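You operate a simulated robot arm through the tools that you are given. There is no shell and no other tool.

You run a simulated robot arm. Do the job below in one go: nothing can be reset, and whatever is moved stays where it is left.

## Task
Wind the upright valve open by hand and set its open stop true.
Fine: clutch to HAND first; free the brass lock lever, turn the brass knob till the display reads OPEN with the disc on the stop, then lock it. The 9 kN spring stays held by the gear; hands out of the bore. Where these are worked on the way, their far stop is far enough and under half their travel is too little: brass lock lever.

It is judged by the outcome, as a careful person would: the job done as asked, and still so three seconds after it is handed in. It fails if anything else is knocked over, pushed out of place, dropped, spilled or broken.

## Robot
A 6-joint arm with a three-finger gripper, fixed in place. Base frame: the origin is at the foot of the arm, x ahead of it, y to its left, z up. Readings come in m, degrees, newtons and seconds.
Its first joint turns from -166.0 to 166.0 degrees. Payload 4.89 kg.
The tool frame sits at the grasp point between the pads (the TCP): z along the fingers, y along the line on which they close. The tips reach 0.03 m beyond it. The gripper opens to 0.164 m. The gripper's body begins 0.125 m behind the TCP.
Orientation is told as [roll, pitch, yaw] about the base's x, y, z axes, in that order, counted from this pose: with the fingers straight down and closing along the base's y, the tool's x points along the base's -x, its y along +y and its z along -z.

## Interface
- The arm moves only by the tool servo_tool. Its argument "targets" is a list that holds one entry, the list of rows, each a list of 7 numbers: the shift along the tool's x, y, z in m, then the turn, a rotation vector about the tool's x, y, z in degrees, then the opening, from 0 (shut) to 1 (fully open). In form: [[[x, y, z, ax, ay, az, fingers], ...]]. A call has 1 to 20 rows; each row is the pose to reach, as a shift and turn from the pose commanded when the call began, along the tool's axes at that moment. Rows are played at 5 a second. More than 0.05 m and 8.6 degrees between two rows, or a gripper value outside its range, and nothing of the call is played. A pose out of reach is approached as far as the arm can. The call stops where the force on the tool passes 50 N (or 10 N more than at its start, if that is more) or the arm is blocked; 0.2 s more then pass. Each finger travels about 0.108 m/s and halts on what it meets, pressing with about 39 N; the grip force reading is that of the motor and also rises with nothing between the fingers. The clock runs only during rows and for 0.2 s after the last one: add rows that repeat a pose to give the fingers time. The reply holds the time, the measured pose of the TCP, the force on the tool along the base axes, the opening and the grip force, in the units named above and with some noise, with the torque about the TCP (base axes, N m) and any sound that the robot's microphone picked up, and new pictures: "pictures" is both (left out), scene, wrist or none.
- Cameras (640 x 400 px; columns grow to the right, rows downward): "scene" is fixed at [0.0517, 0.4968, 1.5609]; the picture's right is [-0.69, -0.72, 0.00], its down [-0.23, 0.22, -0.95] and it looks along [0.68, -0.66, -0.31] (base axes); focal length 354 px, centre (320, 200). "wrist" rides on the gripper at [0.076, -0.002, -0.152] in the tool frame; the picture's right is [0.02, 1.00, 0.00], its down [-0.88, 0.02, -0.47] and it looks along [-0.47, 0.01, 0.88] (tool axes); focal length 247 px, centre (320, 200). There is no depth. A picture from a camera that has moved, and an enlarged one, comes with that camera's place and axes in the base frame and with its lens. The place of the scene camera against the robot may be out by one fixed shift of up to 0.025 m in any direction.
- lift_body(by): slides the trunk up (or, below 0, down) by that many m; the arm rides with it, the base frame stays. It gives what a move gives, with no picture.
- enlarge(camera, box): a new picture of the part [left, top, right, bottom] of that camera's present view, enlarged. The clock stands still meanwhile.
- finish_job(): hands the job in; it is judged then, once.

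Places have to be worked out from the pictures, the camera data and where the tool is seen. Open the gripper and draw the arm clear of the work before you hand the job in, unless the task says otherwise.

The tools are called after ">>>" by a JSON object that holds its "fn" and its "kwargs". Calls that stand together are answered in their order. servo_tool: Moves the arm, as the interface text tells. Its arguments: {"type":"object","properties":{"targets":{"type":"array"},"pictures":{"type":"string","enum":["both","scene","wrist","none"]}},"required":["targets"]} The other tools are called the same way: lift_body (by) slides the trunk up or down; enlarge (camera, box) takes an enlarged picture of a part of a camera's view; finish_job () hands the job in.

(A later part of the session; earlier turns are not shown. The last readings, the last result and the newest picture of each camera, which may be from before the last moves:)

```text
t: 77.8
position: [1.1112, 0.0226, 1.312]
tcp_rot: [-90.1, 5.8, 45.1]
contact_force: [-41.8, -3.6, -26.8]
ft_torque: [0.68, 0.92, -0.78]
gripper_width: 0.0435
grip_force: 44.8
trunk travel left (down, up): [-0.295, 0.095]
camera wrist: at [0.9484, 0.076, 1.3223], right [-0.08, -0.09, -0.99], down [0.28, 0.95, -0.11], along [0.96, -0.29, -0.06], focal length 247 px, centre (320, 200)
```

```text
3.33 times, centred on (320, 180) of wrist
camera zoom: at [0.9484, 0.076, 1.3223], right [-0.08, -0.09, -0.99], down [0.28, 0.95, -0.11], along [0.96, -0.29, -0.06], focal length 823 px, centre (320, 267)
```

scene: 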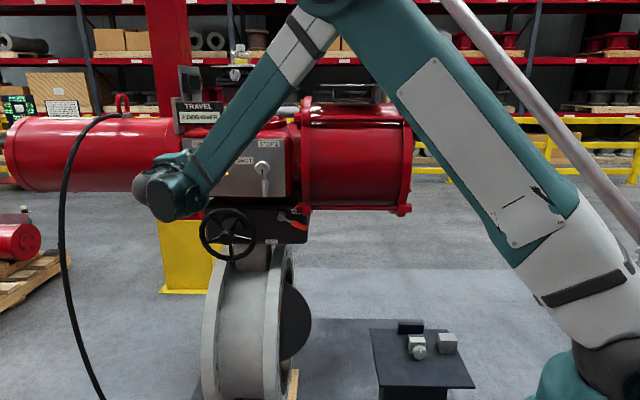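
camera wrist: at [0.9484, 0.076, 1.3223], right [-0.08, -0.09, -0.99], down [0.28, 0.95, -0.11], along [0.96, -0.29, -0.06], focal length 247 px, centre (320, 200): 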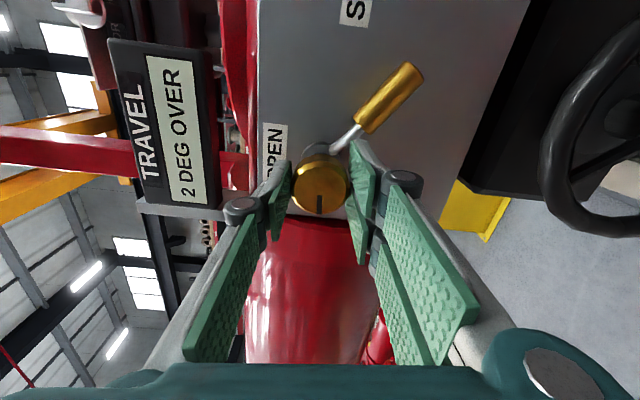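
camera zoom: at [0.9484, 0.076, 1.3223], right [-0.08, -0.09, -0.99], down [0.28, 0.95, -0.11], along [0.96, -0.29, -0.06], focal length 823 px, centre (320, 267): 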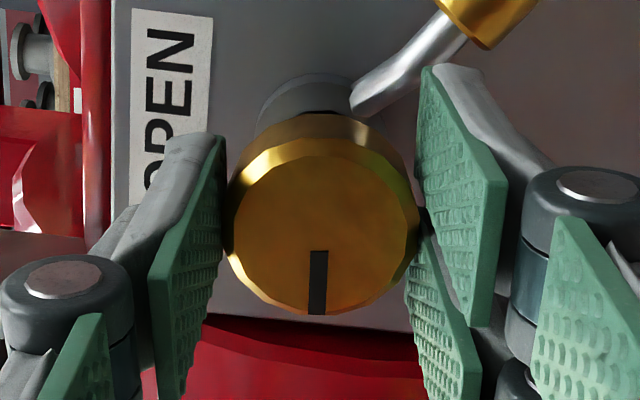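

No change yet at 84° clockwise. I null the load and carry on clockwise to 180° total, as the pitch may be fine.

>>> {"fn": "servo_tool", "kwargs": {"targets": [[[0.0007, 0.0007, -0.0007, 0, 0, 0, 0.2], [0.0006, 0.0012, -0.0007, 0, 0, 8, 0.2], [0.0004, 0.0016, -0.0007, 0, 0, 16, 0.2], [0.0002, 0.0021, -0.0007, 0, 0, 24, 0.2], [-0.0001, 0.0025, -0.0007, 0, 0, 32, 0.2], [-0.0004, 0.0028, -0.0007, 0, 0, 40, 0.2], [-0.0008, 0.0031, -0.0007, 0, 0, 48, 0.2]]], "pictures": "scene"}}

>>> {"fn": "enlarge", "kwargs": {"camera": "scene", "box": [160, 80, 240, 130]}}

>>> {"fn": "enlarge", "kwargs": {"camera": "wrist", "box": [224, 120, 416, 240]}}

```text
t: 79.4
position: [1.1121, 0.0229, 1.3104]
tcp_rot: [-90.1, -42.2, 45.3]
contact_force: [-11.3, -11.1, -15.2]
ft_torque: [0.03, 0.08, -0.23]
gripper_width: 0.0437
grip_force: 45.4
trunk travel left (down, up): [-0.295, 0.095]
```

scene: 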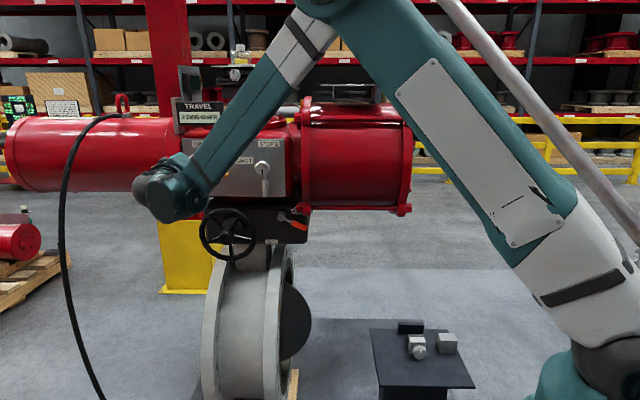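

```text
8.00 times, centred on (200, 105) of scene
camera zoom: at [0.0517, 0.4968, 1.5609], right [-0.69, -0.72, 0.0], down [-0.23, 0.22, -0.95], along [0.68, -0.66, -0.31], focal length 2830 px, centre (1280, 960)
```

zoom: 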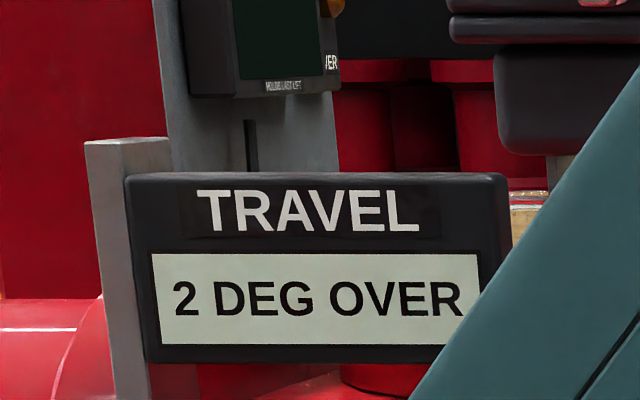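

```text
3.33 times, centred on (320, 180) of wrist
camera zoom: at [0.962, 0.0893, 1.26], right [0.46, 0.47, -0.76], down [0.13, 0.81, 0.58], along [0.88, -0.37, 0.31], focal length 823 px, centre (320, 267)
```

zoom: 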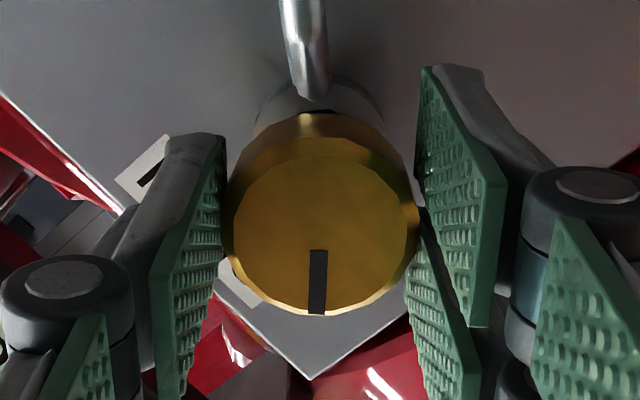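

Still no change and no resistance at 132° clockwise, so clockwise most likely backs the stop out. I turn counter-clockwise instead, going well past the original position.

>>> {"fn": "servo_tool", "kwargs": {"targets": [[[0.0005, 0, 0, 0, 0, 0, 0.2], [0.0005, -0.0005, 0, 0, 0, -8, 0.2], [0.0005, -0.001, 0, 0, 0, -16, 0.2], [0.0004, -0.0015, 0, 0, 0, -24, 0.2], [0.0002, -0.0019, 0, 0, 0, -32, 0.2], [0, -0.0024, 0, 0, 0, -40, 0.2], [-0.0003, -0.0028, 0, 0, 0, -48, 0.2], [-0.0006, -0.0031, 0, 0, 0, -56, 0.2]]], "pictures": "none"}}

```text
t: 81.2
position: [1.1104, 0.0228, 1.3126]
tcp_rot: [-90.1, 14.1, 45.3]
contact_force: [18.4, -3.1, 16.2]
ft_torque: [-0.09, -0.22, 0.46]
gripper_width: 0.0436
grip_force: 45.3
trunk travel left (down, up): [-0.295, 0.095]
```

Mild forces. Continuing counter-clockwise 64° more.

>>> {"fn": "servo_tool", "kwargs": {"targets": [[[-0.0002, -0.0005, 0.0004, 0, 0, 0, 0.2], [-0.0002, -0.001, 0.0004, 0, 0, -8, 0.2], [-0.0002, -0.0015, 0.0004, 0, 0, -16, 0.2], [-0.0003, -0.002, 0.0004, 0, 0, -24, 0.2], [-0.0005, -0.0024, 0.0004, 0, 0, -32, 0.2], [-0.0007, -0.0029, 0.0004, 0, 0, -40, 0.2], [-0.001, -0.0033, 0.0004, 0, 0, -48, 0.2], [-0.0013, -0.0036, 0.0004, 0, 0, -56, 0.2], [-0.0017, -0.0039, 0.0004, 0, 0, -64, 0.2]]], "pictures": "none"}}

```text
t: 83.2
position: [1.1134, 0.0252, 1.3157]
tcp_rot: [-90.5, 78.1, 44.8]
contact_force: [5.6, 4.3, 0.8]
ft_torque: [0.45, 0.41, 0.41]
gripper_width: 0.0437
grip_force: 44.3
trunk travel left (down, up): [-0.295, 0.095]
```

Forces are nearly null at +12°. I continue counter-clockwise another 64° (to about -52°).

>>> {"fn": "servo_tool", "kwargs": {"targets": [[[0, -0.0005, 0, 0, 0, -8, 0.2], [0, -0.001, 0, 0, 0, -16, 0.2], [-0.0001, -0.0015, 0, 0, 0, -24, 0.2], [-0.0003, -0.0019, 0, 0, 0, -32, 0.2], [-0.0005, -0.0024, 0, 0, 0, -40, 0.2], [-0.0008, -0.0028, 0, 0, 0, -48, 0.2], [-0.0011, -0.0031, 0, 0, 0, -56, 0.2], [-0.0015, -0.0034, 0, 0, 0, -64, 0.2]]], "pictures": "scene"}}

>>> {"fn": "enlarge", "kwargs": {"camera": "scene", "box": [160, 80, 240, 130]}}

>>> {"fn": "enlarge", "kwargs": {"camera": "wrist", "box": [224, 120, 416, 240]}}

```text
t: 85.0
position: [1.1145, 0.0274, 1.3141]
tcp_rot: [90.2, 37.9, -134.6]
contact_force: [-8.5, 11.5, -10.4]
ft_torque: [0.46, 0.41, -0.01]
gripper_width: 0.0436
grip_force: 44.9
trunk travel left (down, up): [-0.295, 0.095]
```

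scene: 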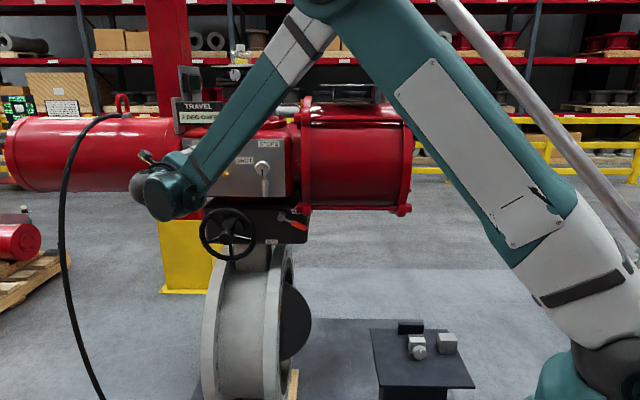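

```text
8.00 times, centred on (200, 105) of scene
camera zoom: at [0.0517, 0.4968, 1.5609], right [-0.69, -0.72, 0.0], down [-0.23, 0.22, -0.95], along [0.68, -0.66, -0.31], focal length 2830 px, centre (1280, 960)
```

zoom: 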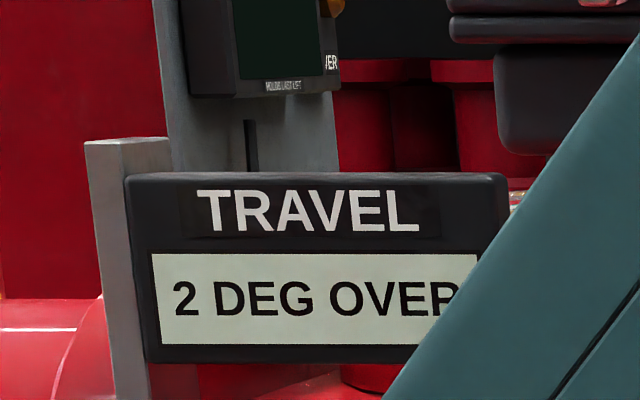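

```text
3.33 times, centred on (320, 180) of wrist
camera zoom: at [1.0494, 0.1779, 1.3602], right [-0.42, -0.42, 0.8], down [-0.83, -0.17, -0.53], along [0.36, -0.89, -0.28], focal length 823 px, centre (320, 267)
```

zoom: 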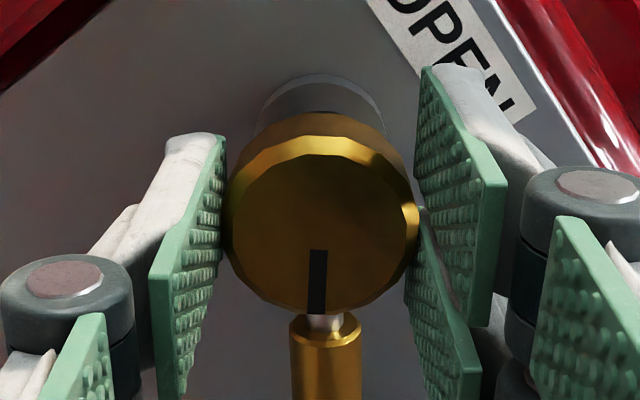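

Continuing counter-clockwise beyond the earlier range.

>>> {"fn": "servo_tool", "kwargs": {"targets": [[[0, -0.0005, 0, 0, 0, -8, 0.2], [0, -0.001, 0, 0, 0, -16, 0.2], [-0.0001, -0.0015, 0, 0, 0, -24, 0.2], [-0.0003, -0.0019, 0, 0, 0, -32, 0.2], [-0.0005, -0.0024, 0, 0, 0, -40, 0.2], [-0.0008, -0.0028, 0, 0, 0, -48, 0.2]]], "pictures": "both"}}

>>> {"fn": "enlarge", "kwargs": {"camera": "scene", "box": [160, 80, 240, 130]}}

>>> {"fn": "enlarge", "kwargs": {"camera": "wrist", "box": [224, 120, 416, 240]}}

```text
t: 86.4
position: [1.117, 0.0269, 1.3102]
tcp_rot: [93.4, 5.4, -134.0]
contact_force: [-18.9, 11.6, -39.1]
ft_torque: [1.11, 1.02, -0.11]
gripper_width: 0.0442
grip_force: 44.3
out of reach, approached as far as the arm can: row 5, 6
trunk travel left (down, up): [-0.295, 0.095]
camera wrist: at [1.0607, 0.1879, 1.308], right [-0.09, -0.01, 1.0], down [-0.95, -0.3, -0.09], along [0.3, -0.95, 0.02], focal length 247 px, centre (320, 200)
```

scene: 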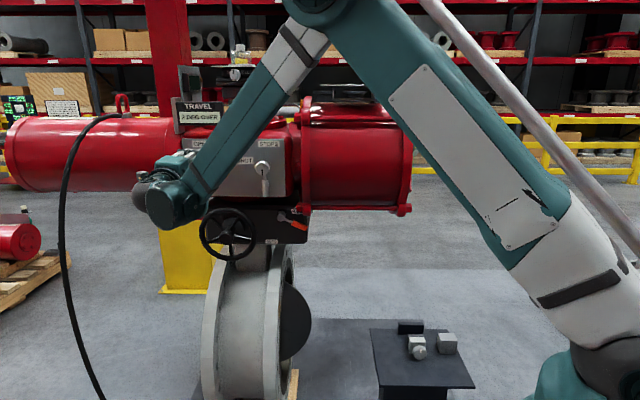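
wrist: 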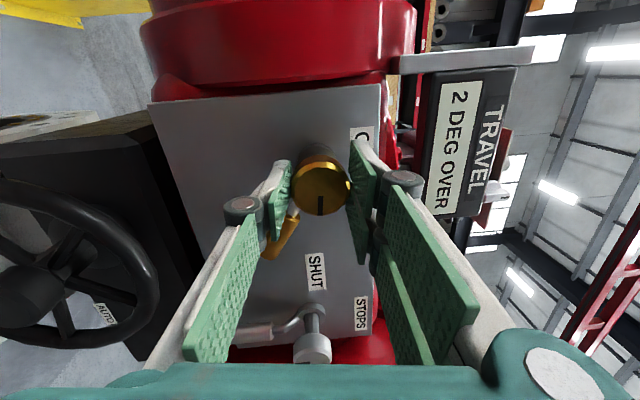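

```text
8.00 times, centred on (200, 105) of scene
camera zoom: at [0.0517, 0.4968, 1.5609], right [-0.69, -0.72, 0.0], down [-0.23, 0.22, -0.95], along [0.68, -0.66, -0.31], focal length 2830 px, centre (1280, 960)
```

zoom: 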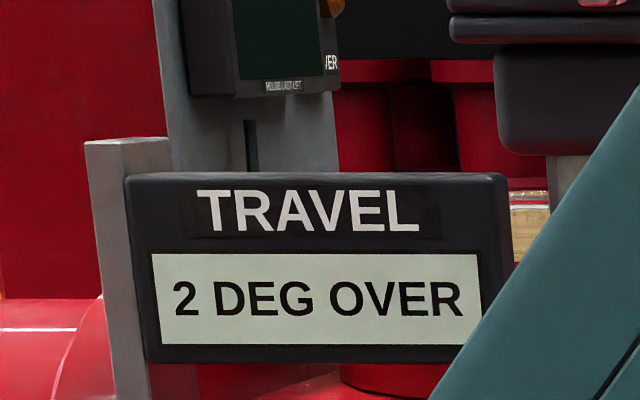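

```text
3.33 times, centred on (320, 180) of wrist
camera zoom: at [1.0607, 0.1879, 1.308], right [-0.09, -0.01, 1.0], down [-0.95, -0.3, -0.09], along [0.3, -0.95, 0.02], focal length 823 px, centre (320, 267)
```

zoom: 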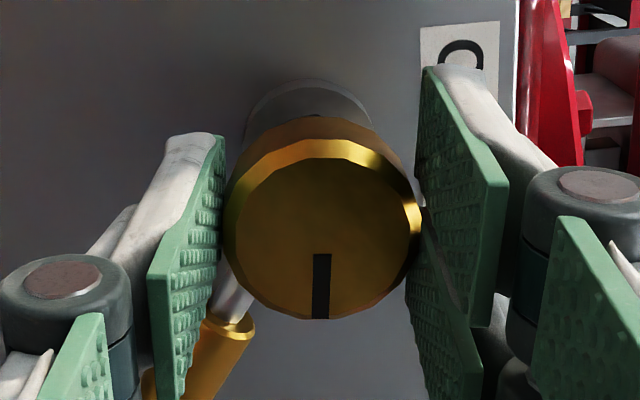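

The wrist limit is reached at about -85° and the display never reacted, so the stop doesn't push the geared disc back by itself. I release the knob here and go to the wheel to find where the stop now is.

>>> {"fn": "servo_tool", "kwargs": {"targets": [[[0, 0, 0, 0, 0, 0, 0.3], [0, 0, 0, 0, 0, 0, 0.31], [0, 0, -0.03, 0, 0, 0, 0.31], [0, 0, -0.06, 0, 0, 0, 0.31], [0, 0, -0.1, 0, 0, 0, 0.31], [0, 0, -0.12, 0, 0, 8, 0.31], [0, 0, -0.12, 0, 0, 16, 0.31], [0, 0, -0.12, 0, 0, 24, 0.31], [0, 0, -0.12, 0, 0, 32, 0.31], [0, 0, -0.12, 0, 0, 40, 0.31], [0, 0, -0.12, 0, 0, 48, 0.31], [0, 0, -0.12, 0, 0, 56, 0.31], [0, 0, -0.12, 0, 0, 64, 0.31], [0, 0, -0.12, 0, 0, 72, 0.31], [0, 0, -0.12, 0, 0, 80, 0.31], [0, 0, -0.12, 0, 0, 80, 0.31]]], "pictures": "wrist"}}

>>> {"fn": "enlarge", "kwargs": {"camera": "wrist", "box": [200, 60, 440, 210]}}

```text
t: 89.8
position: [1.0305, 0.1118, 1.3059]
tcp_rot: [128.4, 84.3, -96.2]
contact_force: [0.0, 0.0, -0.6]
ft_torque: [0.03, 0.01, 0.0]
gripper_width: 0.0511
grip_force: 0.0
trunk travel left (down, up): [-0.295, 0.095]
camera wrist: at [0.9226, 0.2266, 1.3723], right [-0.7, -0.71, 0.1], down [-0.36, 0.23, -0.9], along [0.62, -0.67, -0.42], focal length 247 px, centre (320, 200)
```

wrist: 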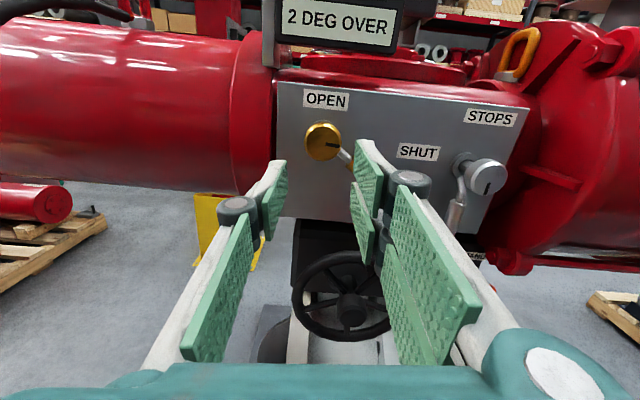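

```text
2.67 times, centred on (320, 135) of wrist
camera zoom: at [0.9226, 0.2266, 1.3723], right [-0.7, -0.71, 0.1], down [-0.36, 0.23, -0.9], along [0.62, -0.67, -0.42], focal length 659 px, centre (320, 373)
```

zoom: 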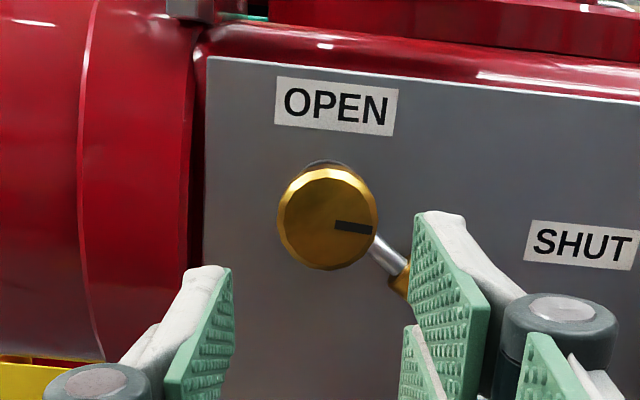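

The knob's index now points right (85° counter-clockwise). I straighten the tool, shift right in front of the wheel and lower the trunk.

>>> {"fn": "servo_tool", "kwargs": {"targets": [[[0, 0.03, 0, -0.6, -3.2, 4.5, 0.31], [0, 0.06, 0, -0.6, -3.2, 4.5, 0.31], [0, 0.09, 0, -0.6, -3.2, 4.5, 0.31], [0, 0.12, 0, -0.6, -3.2, 4.5, 0.31], [0, 0.14, 0, -0.6, -3.2, 4.5, 0.31], [0, 0.14, 0, -0.6, -3.2, 4.5, 0.31]]], "pictures": "none"}}

>>> {"fn": "lift_body", "kwargs": {"by": -0.17}}

>>> {"fn": "servo_tool", "kwargs": {"targets": [[[0, 0, 0, 0, 0, 0, 0.31], [-0.02, 0, 0, 0, 0, 0, 0.31], [-0.02, 0, 0, 0, 0, 0, 0.31]]], "pictures": "both"}}

```text
t: 91.2
position: [0.9324, 0.0108, 1.3156]
tcp_rot: [179.7, 89.6, -45.5]
contact_force: [0.1, 0.0, 0.3]
ft_torque: [0.03, 0.01, 0.06]
gripper_width: 0.0508
grip_force: 0.0
trunk travel left (down, up): [-0.295, 0.095]
```

```text
t: 93.1
position: [0.9307, 0.0127, 1.1463]
tcp_rot: [176.9, 89.7, -48.3]
contact_force: [0.0, 0.3, 0.0]
ft_torque: [0.04, 0.0, 0.01]
gripper_width: 0.0505
grip_force: 0.1
trunk travel left (down, up): [-0.125, 0.265]
```

```text
t: 93.9
position: [0.9333, 0.0122, 1.1249]
tcp_rot: [177.4, 89.6, -47.7]
contact_force: [-1.8, -0.4, 0.8]
ft_torque: [0.03, -0.04, 0.01]
gripper_width: 0.0508
grip_force: 0.1
trunk travel left (down, up): [-0.125, 0.265]
camera wrist: at [0.8247, 0.1213, 1.2018], right [-0.71, -0.71, 0.02], down [-0.34, 0.32, -0.88], along [0.62, -0.63, -0.47], focal length 247 px, centre (320, 200)
```

scene: 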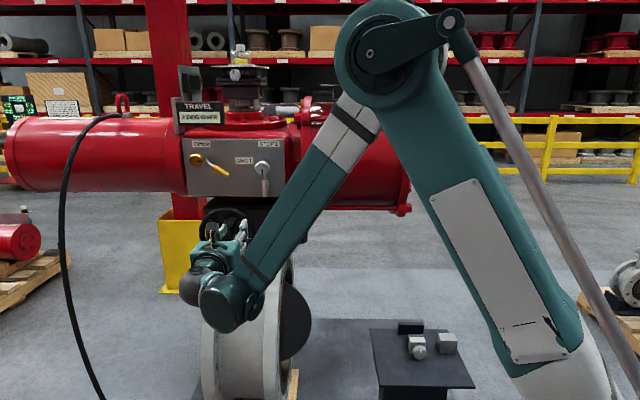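
wrist: 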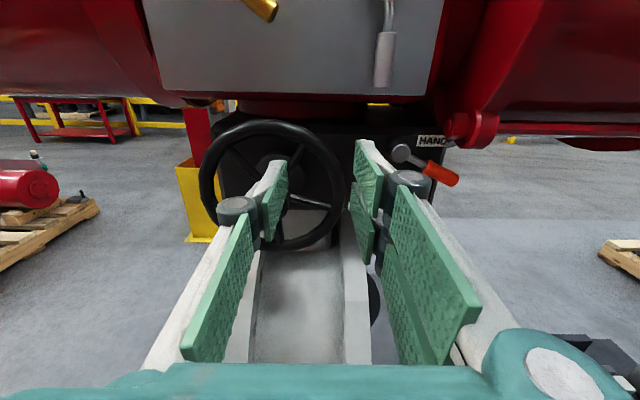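

I zoom on the wheel to see the spokes' present positions.

>>> {"fn": "enlarge", "kwargs": {"camera": "wrist", "box": [180, 100, 372, 220]}}

>>> {"fn": "enlarge", "kwargs": {"camera": "scene", "box": [180, 190, 276, 250]}}

```text
3.33 times, centred on (276, 160) of wrist
camera zoom: at [0.8247, 0.1213, 1.2018], right [-0.71, -0.71, 0.02], down [-0.34, 0.32, -0.88], along [0.62, -0.63, -0.47], focal length 823 px, centre (467, 333)
```

zoom: 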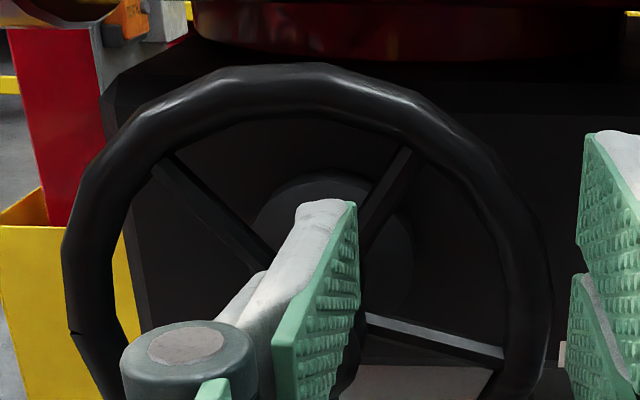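

```text
6.67 times, centred on (228, 220) of scene
camera zoom: at [0.0517, 0.4968, 1.5609], right [-0.69, -0.72, 0.0], down [-0.23, 0.22, -0.95], along [0.68, -0.66, -0.31], focal length 2358 px, centre (933, 67)
```

zoom: 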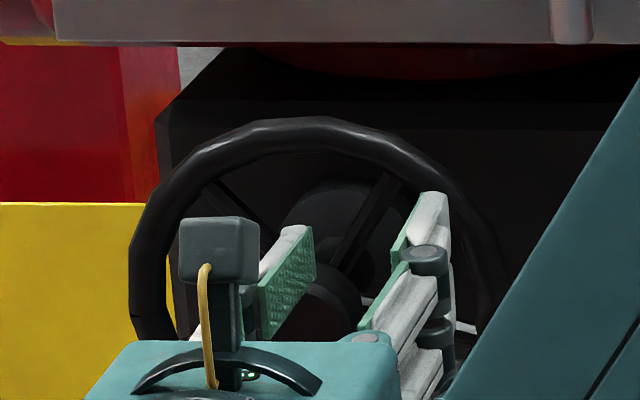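

Spokes sit at about 32° and 104°, leaving a gap around 68° on the right-upper rim. I align there with the tool rolled -22° at a standoff.

>>> {"fn": "servo_tool", "kwargs": {"targets": [[[-0.012, 0.005, 0, 0, 0, -5.5, 0.31], [-0.024, 0.01, 0, 0, 0, -11, 0.28], [-0.036, 0.015, 0.02, 0, 0, -16.5, 0.26], [-0.0467, 0.0196, 0.04, 0, 0, -22, 0.26], [-0.0467, 0.0196, 0.07, 0, 0, -22, 0.26], [-0.0467, 0.0196, 0.09, 0, 0, -22, 0.26], [-0.0467, 0.0196, 0.09, 0, 0, -22, 0.26]]], "pictures": "wrist"}}

>>> {"fn": "enlarge", "kwargs": {"camera": "wrist", "box": [200, 80, 440, 230]}}

```text
t: 95.5
position: [0.9816, -0.0663, 1.0784]
tcp_rot: [90.8, 68.0, -134.3]
contact_force: [0.1, -0.1, 0.2]
ft_torque: [0.0, -0.04, 0.02]
gripper_width: 0.043
grip_force: 0.1
trunk travel left (down, up): [-0.125, 0.265]
camera wrist: at [0.8937, 0.0643, 1.1477], right [-0.65, -0.65, 0.4], down [-0.58, 0.09, -0.81], along [0.49, -0.76, -0.43], focal length 247 px, centre (320, 200)
```

wrist: 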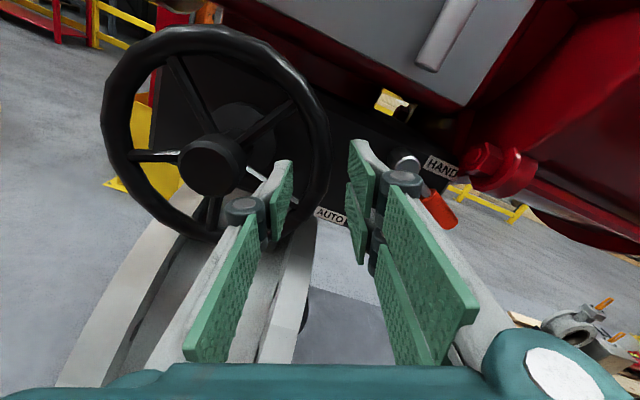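

```text
2.67 times, centred on (320, 155) of wrist
camera zoom: at [0.8937, 0.0643, 1.1477], right [-0.65, -0.65, 0.4], down [-0.58, 0.09, -0.81], along [0.49, -0.76, -0.43], focal length 659 px, centre (320, 320)
```

zoom: 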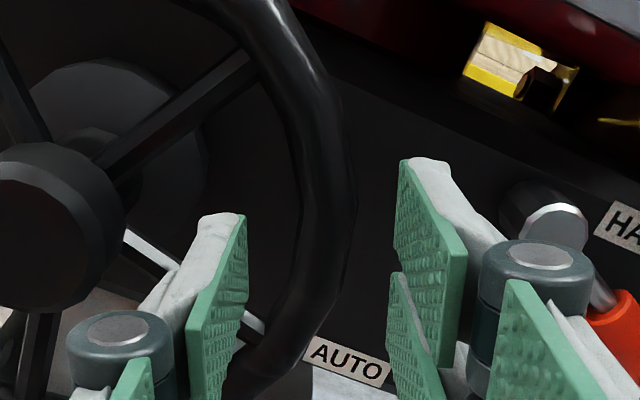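

The rim is centred between the pads. I advance 6.5 cm and close on it.

>>> {"fn": "servo_tool", "kwargs": {"targets": [[[0, 0.001, 0.03, 0, 0, 0, 0.26], [0, 0.001, 0.05, 0, 0, 0, 0.26], [0, 0.001, 0.066, 0, 0, 0, 0.26], [0, 0.001, 0.066, 0, 0, 0, 0.26], [0, 0.001, 0.066, 0, 0, 0, 0.12], [0, 0.001, 0.066, 0, 0, 0, 0.0], [0, 0.001, 0.066, 0, 0, 0, 0.0]]], "pictures": "wrist"}}

>>> {"fn": "enlarge", "kwargs": {"camera": "wrist", "box": [200, 80, 440, 230]}}

```text
t: 97.1
position: [1.0271, -0.112, 1.079]
tcp_rot: [90.9, 68.0, -134.3]
contact_force: [22.3, 1.5, 5.7]
ft_torque: [0.74, -0.7, 0.05]
gripper_width: 0.024
grip_force: 44.7
trunk travel left (down, up): [-0.125, 0.265]
camera wrist: at [0.9401, 0.0176, 1.1493], right [-0.65, -0.65, 0.4], down [-0.58, 0.09, -0.81], along [0.49, -0.76, -0.43], focal length 247 px, centre (320, 200)
```

wrist: 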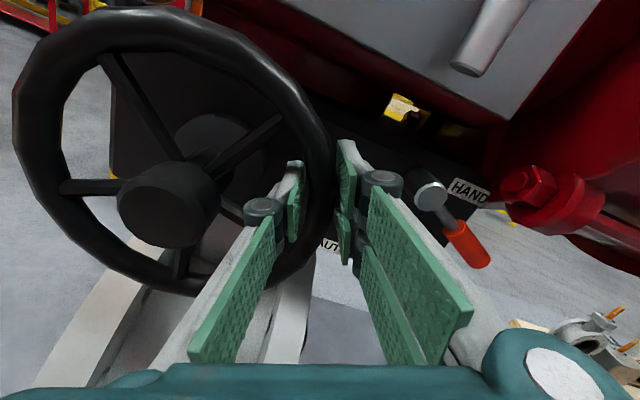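

```text
2.67 times, centred on (320, 155) of wrist
camera zoom: at [0.9401, 0.0176, 1.1493], right [-0.65, -0.65, 0.4], down [-0.58, 0.09, -0.81], along [0.49, -0.76, -0.43], focal length 659 px, centre (320, 320)
```

zoom: 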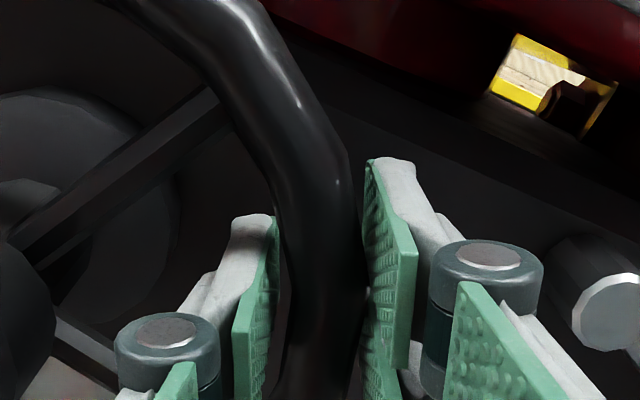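

Gripped. I first test a small opening turn (4° counter-clockwise) to see whether the stop still blocks.

>>> {"fn": "servo_tool", "kwargs": {"targets": [[[0.0015, -0.0004, 0.0003, 0, 0, -1, 0], [0.0031, -0.0005, 0.0003, 0, 0, -2, 0], [0.0046, -0.0005, 0.0003, 0, 0, -3, 0], [0.0061, -0.0006, 0.0003, 0, 0, -4, 0]]], "pictures": "both"}}

>>> {"fn": "enlarge", "kwargs": {"camera": "scene", "box": [160, 80, 240, 130]}}

>>> {"fn": "enlarge", "kwargs": {"camera": "wrist", "box": [200, 80, 440, 230]}}

```text
t: 98.1
position: [1.0291, -0.1102, 1.0862]
tcp_rot: [90.9, 63.9, -134.3]
contact_force: [0.5, 15.1, 1.7]
ft_torque: [0.56, -0.39, -0.08]
gripper_width: 0.0236
grip_force: 44.6
trunk travel left (down, up): [-0.125, 0.265]
camera wrist: at [0.9456, 0.0231, 1.1533], right [-0.63, -0.62, 0.46], down [-0.62, 0.05, -0.79], along [0.47, -0.78, -0.41], focal length 247 px, centre (320, 200)
```

scene: 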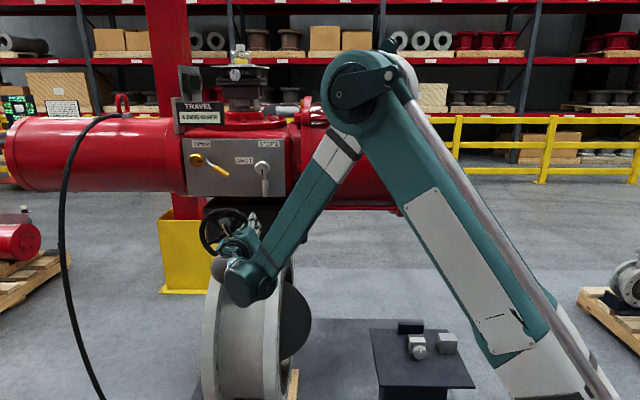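
wrist: 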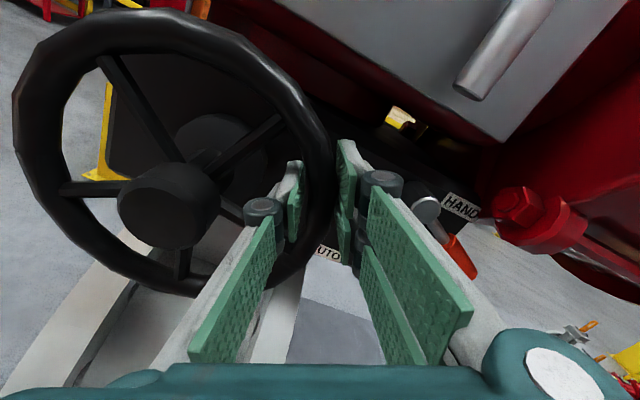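

```text
8.00 times, centred on (200, 105) of scene
camera zoom: at [0.0517, 0.4968, 1.5609], right [-0.69, -0.72, 0.0], down [-0.23, 0.22, -0.95], along [0.68, -0.66, -0.31], focal length 2830 px, centre (1280, 960)
```

zoom: 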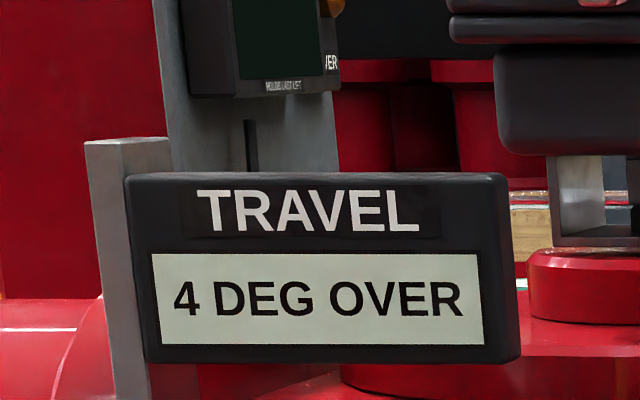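

```text
2.67 times, centred on (320, 155) of wrist
camera zoom: at [0.9456, 0.0231, 1.1533], right [-0.63, -0.62, 0.46], down [-0.62, 0.05, -0.79], along [0.47, -0.78, -0.41], focal length 659 px, centre (320, 320)
```

zoom: 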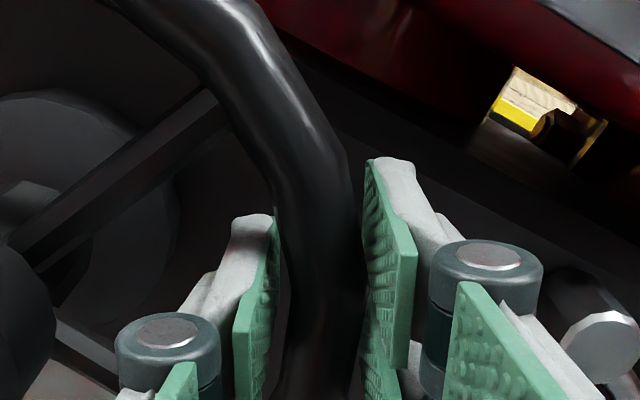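

"4 DEG OVER": counter-clockwise knob turns move the stop outward, so clockwise is inward. To learn the ratio I keep winding until I meet the stop at this knob setting.

>>> {"fn": "servo_tool", "kwargs": {"targets": [[[0.0015, 0, 0, 0, 0, -1, 0], [0.0031, -0.0001, 0, 0, 0, -2, 0], [0.0046, -0.0002, 0, 0, 0, -3, 0], [0.0061, -0.0003, 0, 0, 0, -4, 0], [0.0077, -0.0004, 0, 0, 0, -5, 0], [0.0092, -0.0005, 0, 0, 0, -6, 0]]], "pictures": "both"}}

>>> {"fn": "enlarge", "kwargs": {"camera": "scene", "box": [160, 80, 240, 130]}}

>>> {"fn": "enlarge", "kwargs": {"camera": "wrist", "box": [200, 80, 440, 230]}}

```text
t: 99.5
position: [1.0327, -0.1088, 1.0909]
tcp_rot: [90.4, 57.9, -134.8]
contact_force: [-8.3, -1.1, -37.2]
ft_torque: [0.3, -0.34, 0.06]
gripper_width: 0.0233
grip_force: 45.0
trunk travel left (down, up): [-0.125, 0.265]
camera wrist: at [0.955, 0.0286, 1.156], right [-0.59, -0.59, 0.55], down [-0.67, -0.01, -0.74], along [0.44, -0.81, -0.39], focal length 247 px, centre (320, 200)
```

scene: 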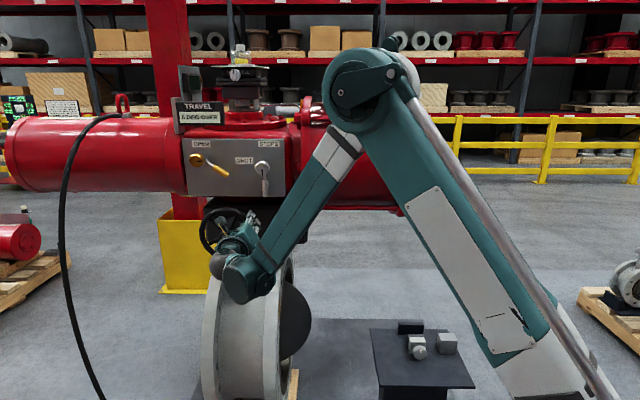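
wrist: 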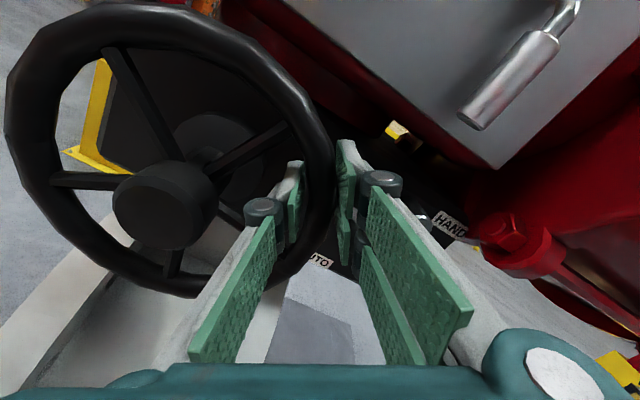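

```text
8.00 times, centred on (200, 105) of scene
camera zoom: at [0.0517, 0.4968, 1.5609], right [-0.69, -0.72, 0.0], down [-0.23, 0.22, -0.95], along [0.68, -0.66, -0.31], focal length 2830 px, centre (1280, 960)
```

zoom: 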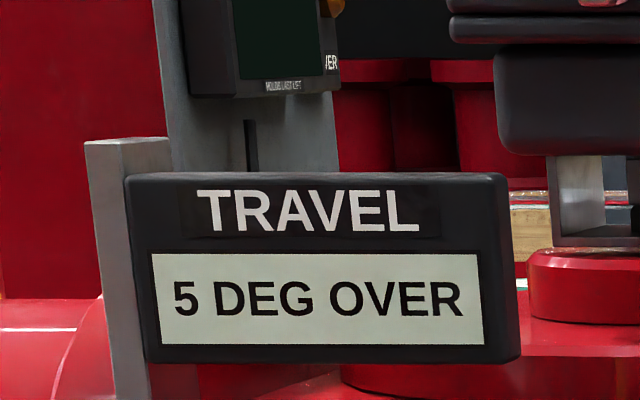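

```text
2.67 times, centred on (320, 155) of wrist
camera zoom: at [0.955, 0.0286, 1.156], right [-0.59, -0.59, 0.55], down [-0.67, -0.01, -0.74], along [0.44, -0.81, -0.39], focal length 659 px, centre (320, 320)
```

zoom: 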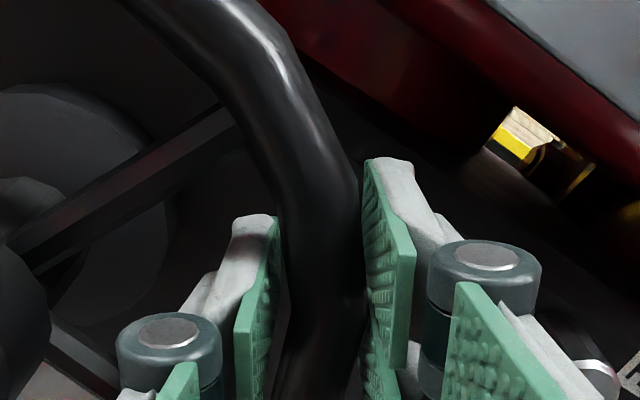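

Stop met at "5 DEG OVER" (rim slipping again): about 1° of stop per 30° of knob, clockwise inward. So the right setting should be roughly 65–70° clockwise of the original index. I unwind the valve ~12° below so the stop is free to be set.

>>> {"fn": "servo_tool", "kwargs": {"targets": [[[-0.0062, -0.0002, 0, 0, 0, 4, 0], [-0.0123, -0.0009, 0, 0, 0, 8, 0], [-0.0184, -0.0019, 0, 0, 0, 12, 0], [-0.0244, -0.0034, 0, 0, 0, 16, 0], [-0.0303, -0.0053, 0, 0, 0, 20, 0], [-0.036, -0.0077, 0, 0, 0, 24, 0], [-0.036, -0.0077, 0, 0, 0, 24, 0]]], "pictures": "both"}}

>>> {"fn": "enlarge", "kwargs": {"camera": "scene", "box": [160, 80, 240, 130]}}

>>> {"fn": "enlarge", "kwargs": {"camera": "wrist", "box": [200, 80, 440, 230]}}

```text
t: 101.1
position: [1.024, -0.1177, 1.058]
tcp_rot: [92.2, 82.0, -132.9]
contact_force: [29.2, -5.4, 0.2]
ft_torque: [-0.07, -0.13, -0.03]
gripper_width: 0.0229
grip_force: 45.1
trunk travel left (down, up): [-0.125, 0.265]
camera wrist: at [0.9252, -0.0007, 1.1334], right [-0.7, -0.7, 0.16], down [-0.43, 0.23, -0.87], along [0.57, -0.68, -0.46], focal length 247 px, centre (320, 200)
```

scene: 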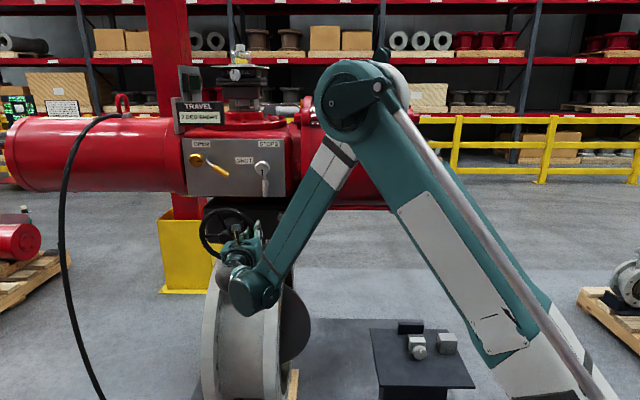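
wrist: 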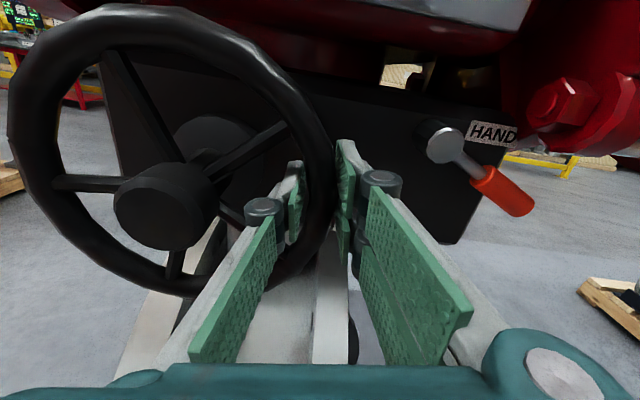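

```text
8.00 times, centred on (200, 105) of scene
camera zoom: at [0.0517, 0.4968, 1.5609], right [-0.69, -0.72, 0.0], down [-0.23, 0.22, -0.95], along [0.68, -0.66, -0.31], focal length 2830 px, centre (1280, 960)
```

zoom: 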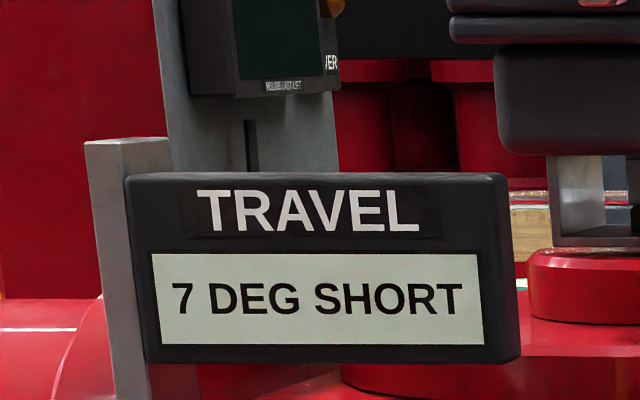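

```text
2.67 times, centred on (320, 155) of wrist
camera zoom: at [0.9252, -0.0007, 1.1334], right [-0.7, -0.7, 0.16], down [-0.43, 0.23, -0.87], along [0.57, -0.68, -0.46], focal length 659 px, centre (320, 320)
```

zoom: 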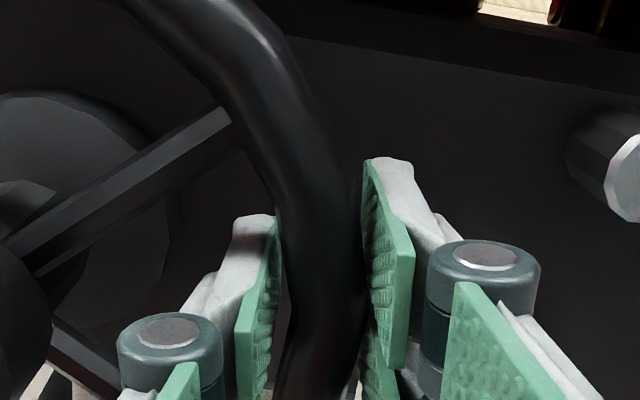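

Now at "7 DEG SHORT", held by the gear. I release the wheel, retract, square the tool and raise the trunk back to knob height.

>>> {"fn": "servo_tool", "kwargs": {"targets": [[[0, 0, 0, 0, 0, 0, 0.12], [0, 0, 0, 0, 0, 0, 0.26], [0, 0, 0, 0, 0, 0, 0.26], [0, 0, -0.03, 0, 0, 0, 0.26], [0, 0, -0.07, 0, 0, 0, 0.26], [0, 0, -0.11, 0, 0, 0, 0.26], [0, 0, -0.15, 0, 0, 8, 0.3], [0, 0, -0.15, 0, 0, 8, 0.37]]], "pictures": "none"}}

>>> {"fn": "lift_body", "kwargs": {"by": 0.17}}

```text
t: 102.9
position: [0.9176, -0.0081, 1.0587]
tcp_rot: [-172.8, 89.7, -38.0]
contact_force: [0.7, -0.7, -0.4]
ft_torque: [-0.05, 0.01, 0.06]
gripper_width: 0.0607
grip_force: 0.0
trunk travel left (down, up): [-0.125, 0.265]
```

```text
t: 104.8
position: [0.9191, -0.0082, 1.2279]
tcp_rot: [176.7, 89.7, -48.5]
contact_force: [-0.8, 0.3, -0.3]
ft_torque: [0.0, 0.01, -0.02]
gripper_width: 0.0607
grip_force: 0.1
trunk travel left (down, up): [-0.295, 0.095]
```

I move across to the brass knob standoff and check the alignment.

>>> {"fn": "servo_tool", "kwargs": {"targets": [[[0.02, -0.035, 0, 0, 0, 0, 0.37], [0.04, -0.07, 0, 0, 0, 0, 0.37], [0.06, -0.105, 0.01, 0, 0, 0, 0.37], [0.08, -0.14, 0.02, 0, 0, 0, 0.37], [0.0866, -0.1604, 0.034, 0, 0, 0, 0.37], [0.0866, -0.1604, 0.034, 0, 0, 0, 0.37]]], "pictures": "both"}}

>>> {"fn": "enlarge", "kwargs": {"camera": "wrist", "box": [224, 90, 416, 210]}}

>>> {"fn": "enlarge", "kwargs": {"camera": "scene", "box": [160, 80, 240, 130]}}

```text
t: 106.2
position: [1.0563, 0.081, 1.3148]
tcp_rot: [173.8, 89.7, -51.3]
contact_force: [0.9, 0.4, -0.5]
ft_torque: [-0.08, -0.01, -0.08]
gripper_width: 0.0608
grip_force: 0.1
trunk travel left (down, up): [-0.295, 0.095]
camera wrist: at [0.9494, 0.1902, 1.3924], right [-0.71, -0.71, 0.02], down [-0.34, 0.32, -0.88], along [0.62, -0.63, -0.47], focal length 247 px, centre (320, 200)
```

scene: 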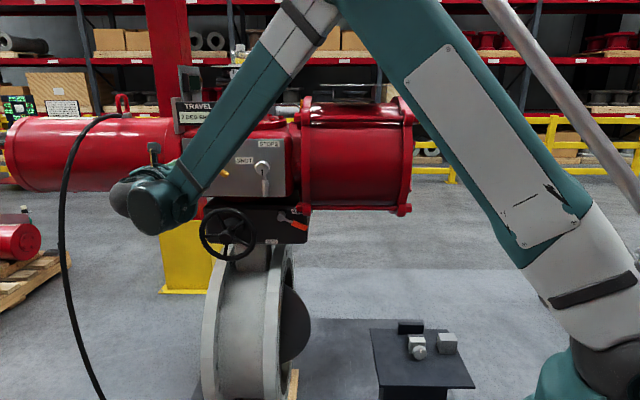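
wrist: 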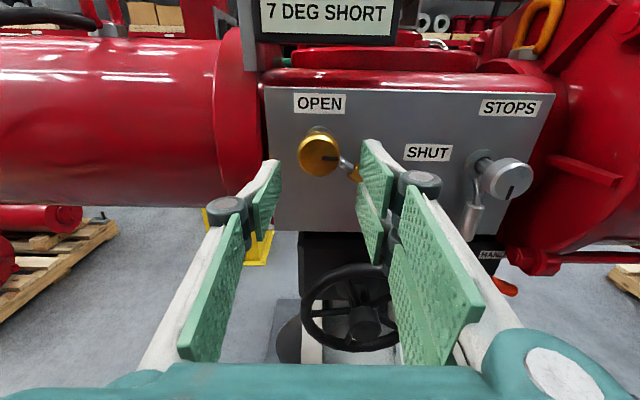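

```text
3.33 times, centred on (320, 150) of wrist
camera zoom: at [0.9494, 0.1902, 1.3924], right [-0.71, -0.71, 0.02], down [-0.34, 0.32, -0.88], along [0.62, -0.63, -0.47], focal length 823 px, centre (320, 367)
```

zoom: 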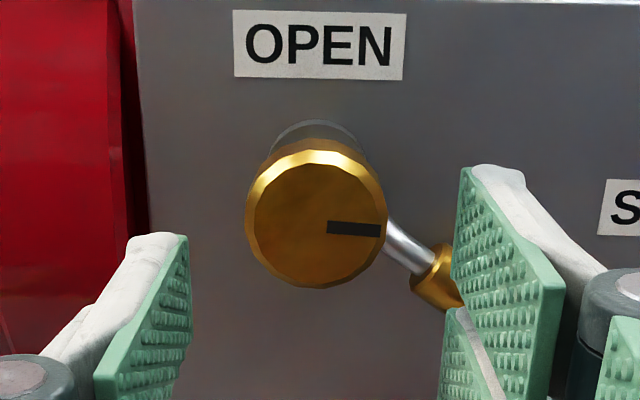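

```text
8.00 times, centred on (200, 105) of scene
camera zoom: at [0.0517, 0.4968, 1.5609], right [-0.69, -0.72, 0.0], down [-0.23, 0.22, -0.95], along [0.68, -0.66, -0.31], focal length 2830 px, centre (1280, 960)
```

zoom: 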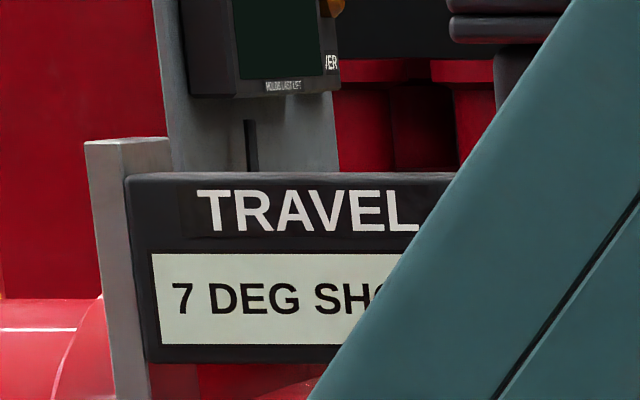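

Knob axis is about 2–3 mm below and 1.5 mm left of the tool axis; I correct that, advance and grip again.

>>> {"fn": "servo_tool", "kwargs": {"targets": [[[-0.0026, -0.0014, 0.02, 0, 0, 0, 0.37], [-0.0026, -0.0014, 0.04, 0, 0, 0, 0.37], [-0.0026, -0.0014, 0.06, 0, 0, 0, 0.37], [-0.0026, -0.0014, 0.079, 0, 0, 0, 0.37], [-0.0026, -0.0014, 0.079, 0, 0, 0, 0.37], [-0.0026, -0.0014, 0.079, 0, 0, 0, 0.28], [-0.0026, -0.0014, 0.079, 0, 0, 0, 0.2], [-0.0026, -0.0014, 0.079, 0, 0, 0, 0.2]]], "pictures": "wrist"}}

>>> {"fn": "enlarge", "kwargs": {"camera": "wrist", "box": [224, 120, 416, 240]}}

```text
t: 108.0
position: [1.1128, 0.0262, 1.3115]
tcp_rot: [174.4, 89.7, -50.9]
contact_force: [7.9, 0.5, 2.8]
ft_torque: [-0.06, -0.07, 0.23]
gripper_width: 0.0435
grip_force: 45.1
trunk travel left (down, up): [-0.295, 0.095]
camera wrist: at [1.0055, 0.1355, 1.3885], right [-0.71, -0.71, 0.02], down [-0.34, 0.32, -0.88], along [0.62, -0.63, -0.47], focal length 247 px, centre (320, 200)
```

wrist: 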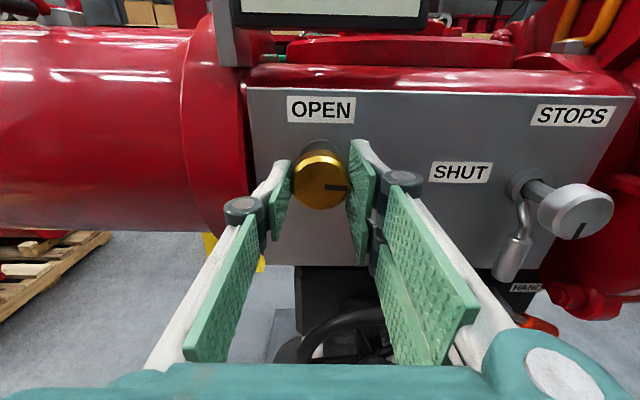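

```text
3.33 times, centred on (320, 180) of wrist
camera zoom: at [1.0055, 0.1355, 1.3885], right [-0.71, -0.71, 0.02], down [-0.34, 0.32, -0.88], along [0.62, -0.63, -0.47], focal length 823 px, centre (320, 267)
```

zoom: 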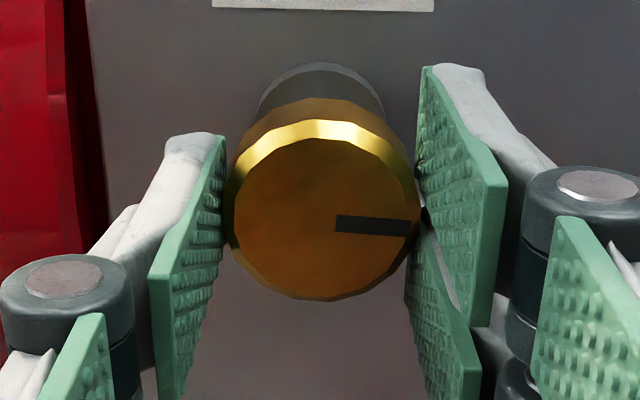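

Gripped with little load. I turn clockwise 24° about the present centre and check the reaction.

>>> {"fn": "servo_tool", "kwargs": {"targets": [[[0, 0, 0, 0, 0, 8, 0.2], [0, 0, 0, 0, 0, 16, 0.2], [0, 0, 0, 0, 0, 24, 0.2]]], "pictures": "none"}}

```text
t: 108.8
position: [1.1128, 0.0261, 1.3131]
tcp_rot: [-90.7, 65.9, 44.3]
contact_force: [-1.5, -1.1, -10.6]
ft_torque: [-0.11, -0.06, -0.3]
gripper_width: 0.0436
grip_force: 45.8
trunk travel left (down, up): [-0.295, 0.095]
```

Forces stay low, so the rotation centre is right now. I continue clockwise by 60°.

>>> {"fn": "servo_tool", "kwargs": {"targets": [[[0, 0, 0, 0, 0, 8, 0.2], [0, 0, 0, 0, 0, 16, 0.2], [0, 0, 0, 0, 0, 24, 0.2], [0, 0, 0, 0, 0, 32, 0.2], [0, 0, 0, 0, 0, 40, 0.2], [0, 0, 0, 0, 0, 48, 0.2], [0, 0, 0, 0, 0, 54, 0.2], [0, 0, 0, 0, 0, 60, 0.2]]], "pictures": "none"}}

>>> {"fn": "servo_tool", "kwargs": {"targets": [[[0, 0, 0, 0, 0, 8, 0.2], [0, 0, 0, 0, 0, 16, 0.2], [0, 0, 0, 0, 0, 24, 0.2], [0, 0, 0, 0, 0, 32, 0.2], [0, 0, 0, 0, 0, 40, 0.2], [0, 0, 0, 0, 0, 48, 0.2], [0, 0, 0, 0, 0, 54, 0.2], [0, 0, 0, 0, 0, 60, 0.2]]], "pictures": "both"}}

>>> {"fn": "enlarge", "kwargs": {"camera": "wrist", "box": [224, 120, 416, 240]}}

```text
t: 110.7
position: [1.1108, 0.0268, 1.3118]
tcp_rot: [-90.3, 6.5, 44.9]
contact_force: [-2.9, -1.4, -8.0]
ft_torque: [0.06, 0.04, 0.13]
gripper_width: 0.0433
grip_force: 44.5
trunk travel left (down, up): [-0.295, 0.095]
stopped in row 8: the force on the tool passed its limit at 51 N (the readings are from after the stop); the commanded pose is now the measured one
```

```text
t: 112.5
position: [1.1127, 0.0254, 1.3122]
tcp_rot: [-90.6, -53.6, 45.1]
contact_force: [-4.7, -1.5, -18.8]
ft_torque: [0.64, 0.73, -0.64]
gripper_width: 0.0436
grip_force: 45.0
trunk travel left (down, up): [-0.295, 0.095]
camera wrist: at [0.9715, 0.1005, 1.2511], right [0.56, 0.56, -0.61], down [0.05, 0.72, 0.7], along [0.82, -0.42, 0.38], focal length 247 px, centre (320, 200)
```

scene: 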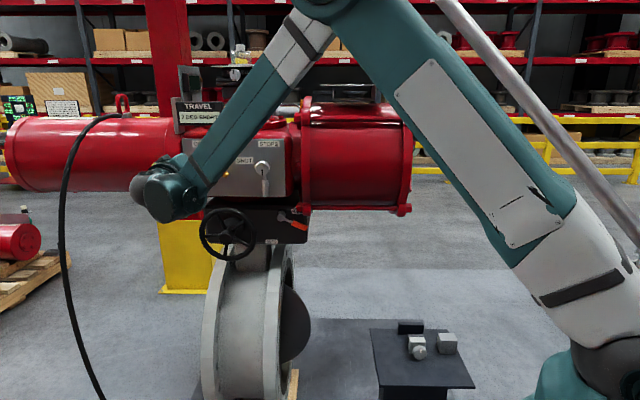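
wrist: 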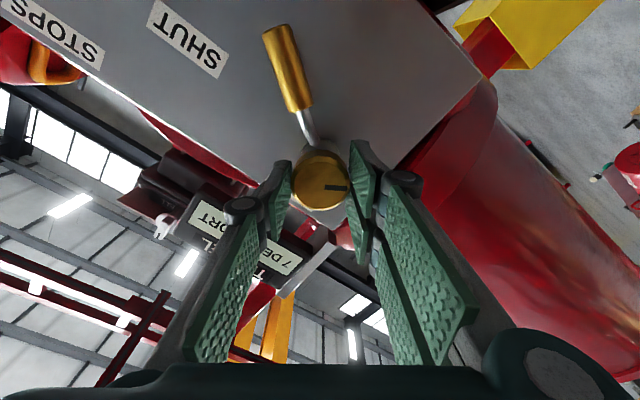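

```text
3.33 times, centred on (320, 180) of wrist
camera zoom: at [0.9715, 0.1005, 1.2511], right [0.56, 0.56, -0.61], down [0.05, 0.72, 0.7], along [0.82, -0.42, 0.38], focal length 823 px, centre (320, 267)
```

zoom: 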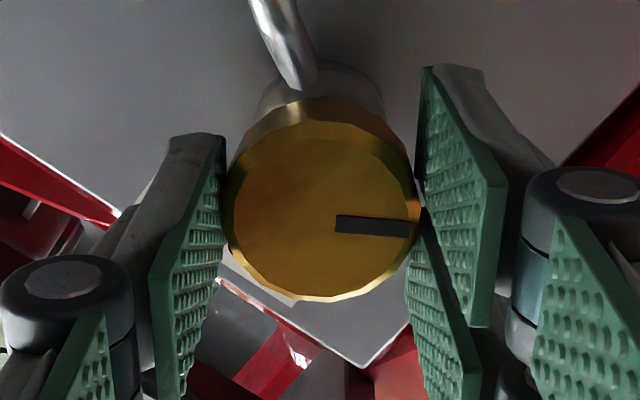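

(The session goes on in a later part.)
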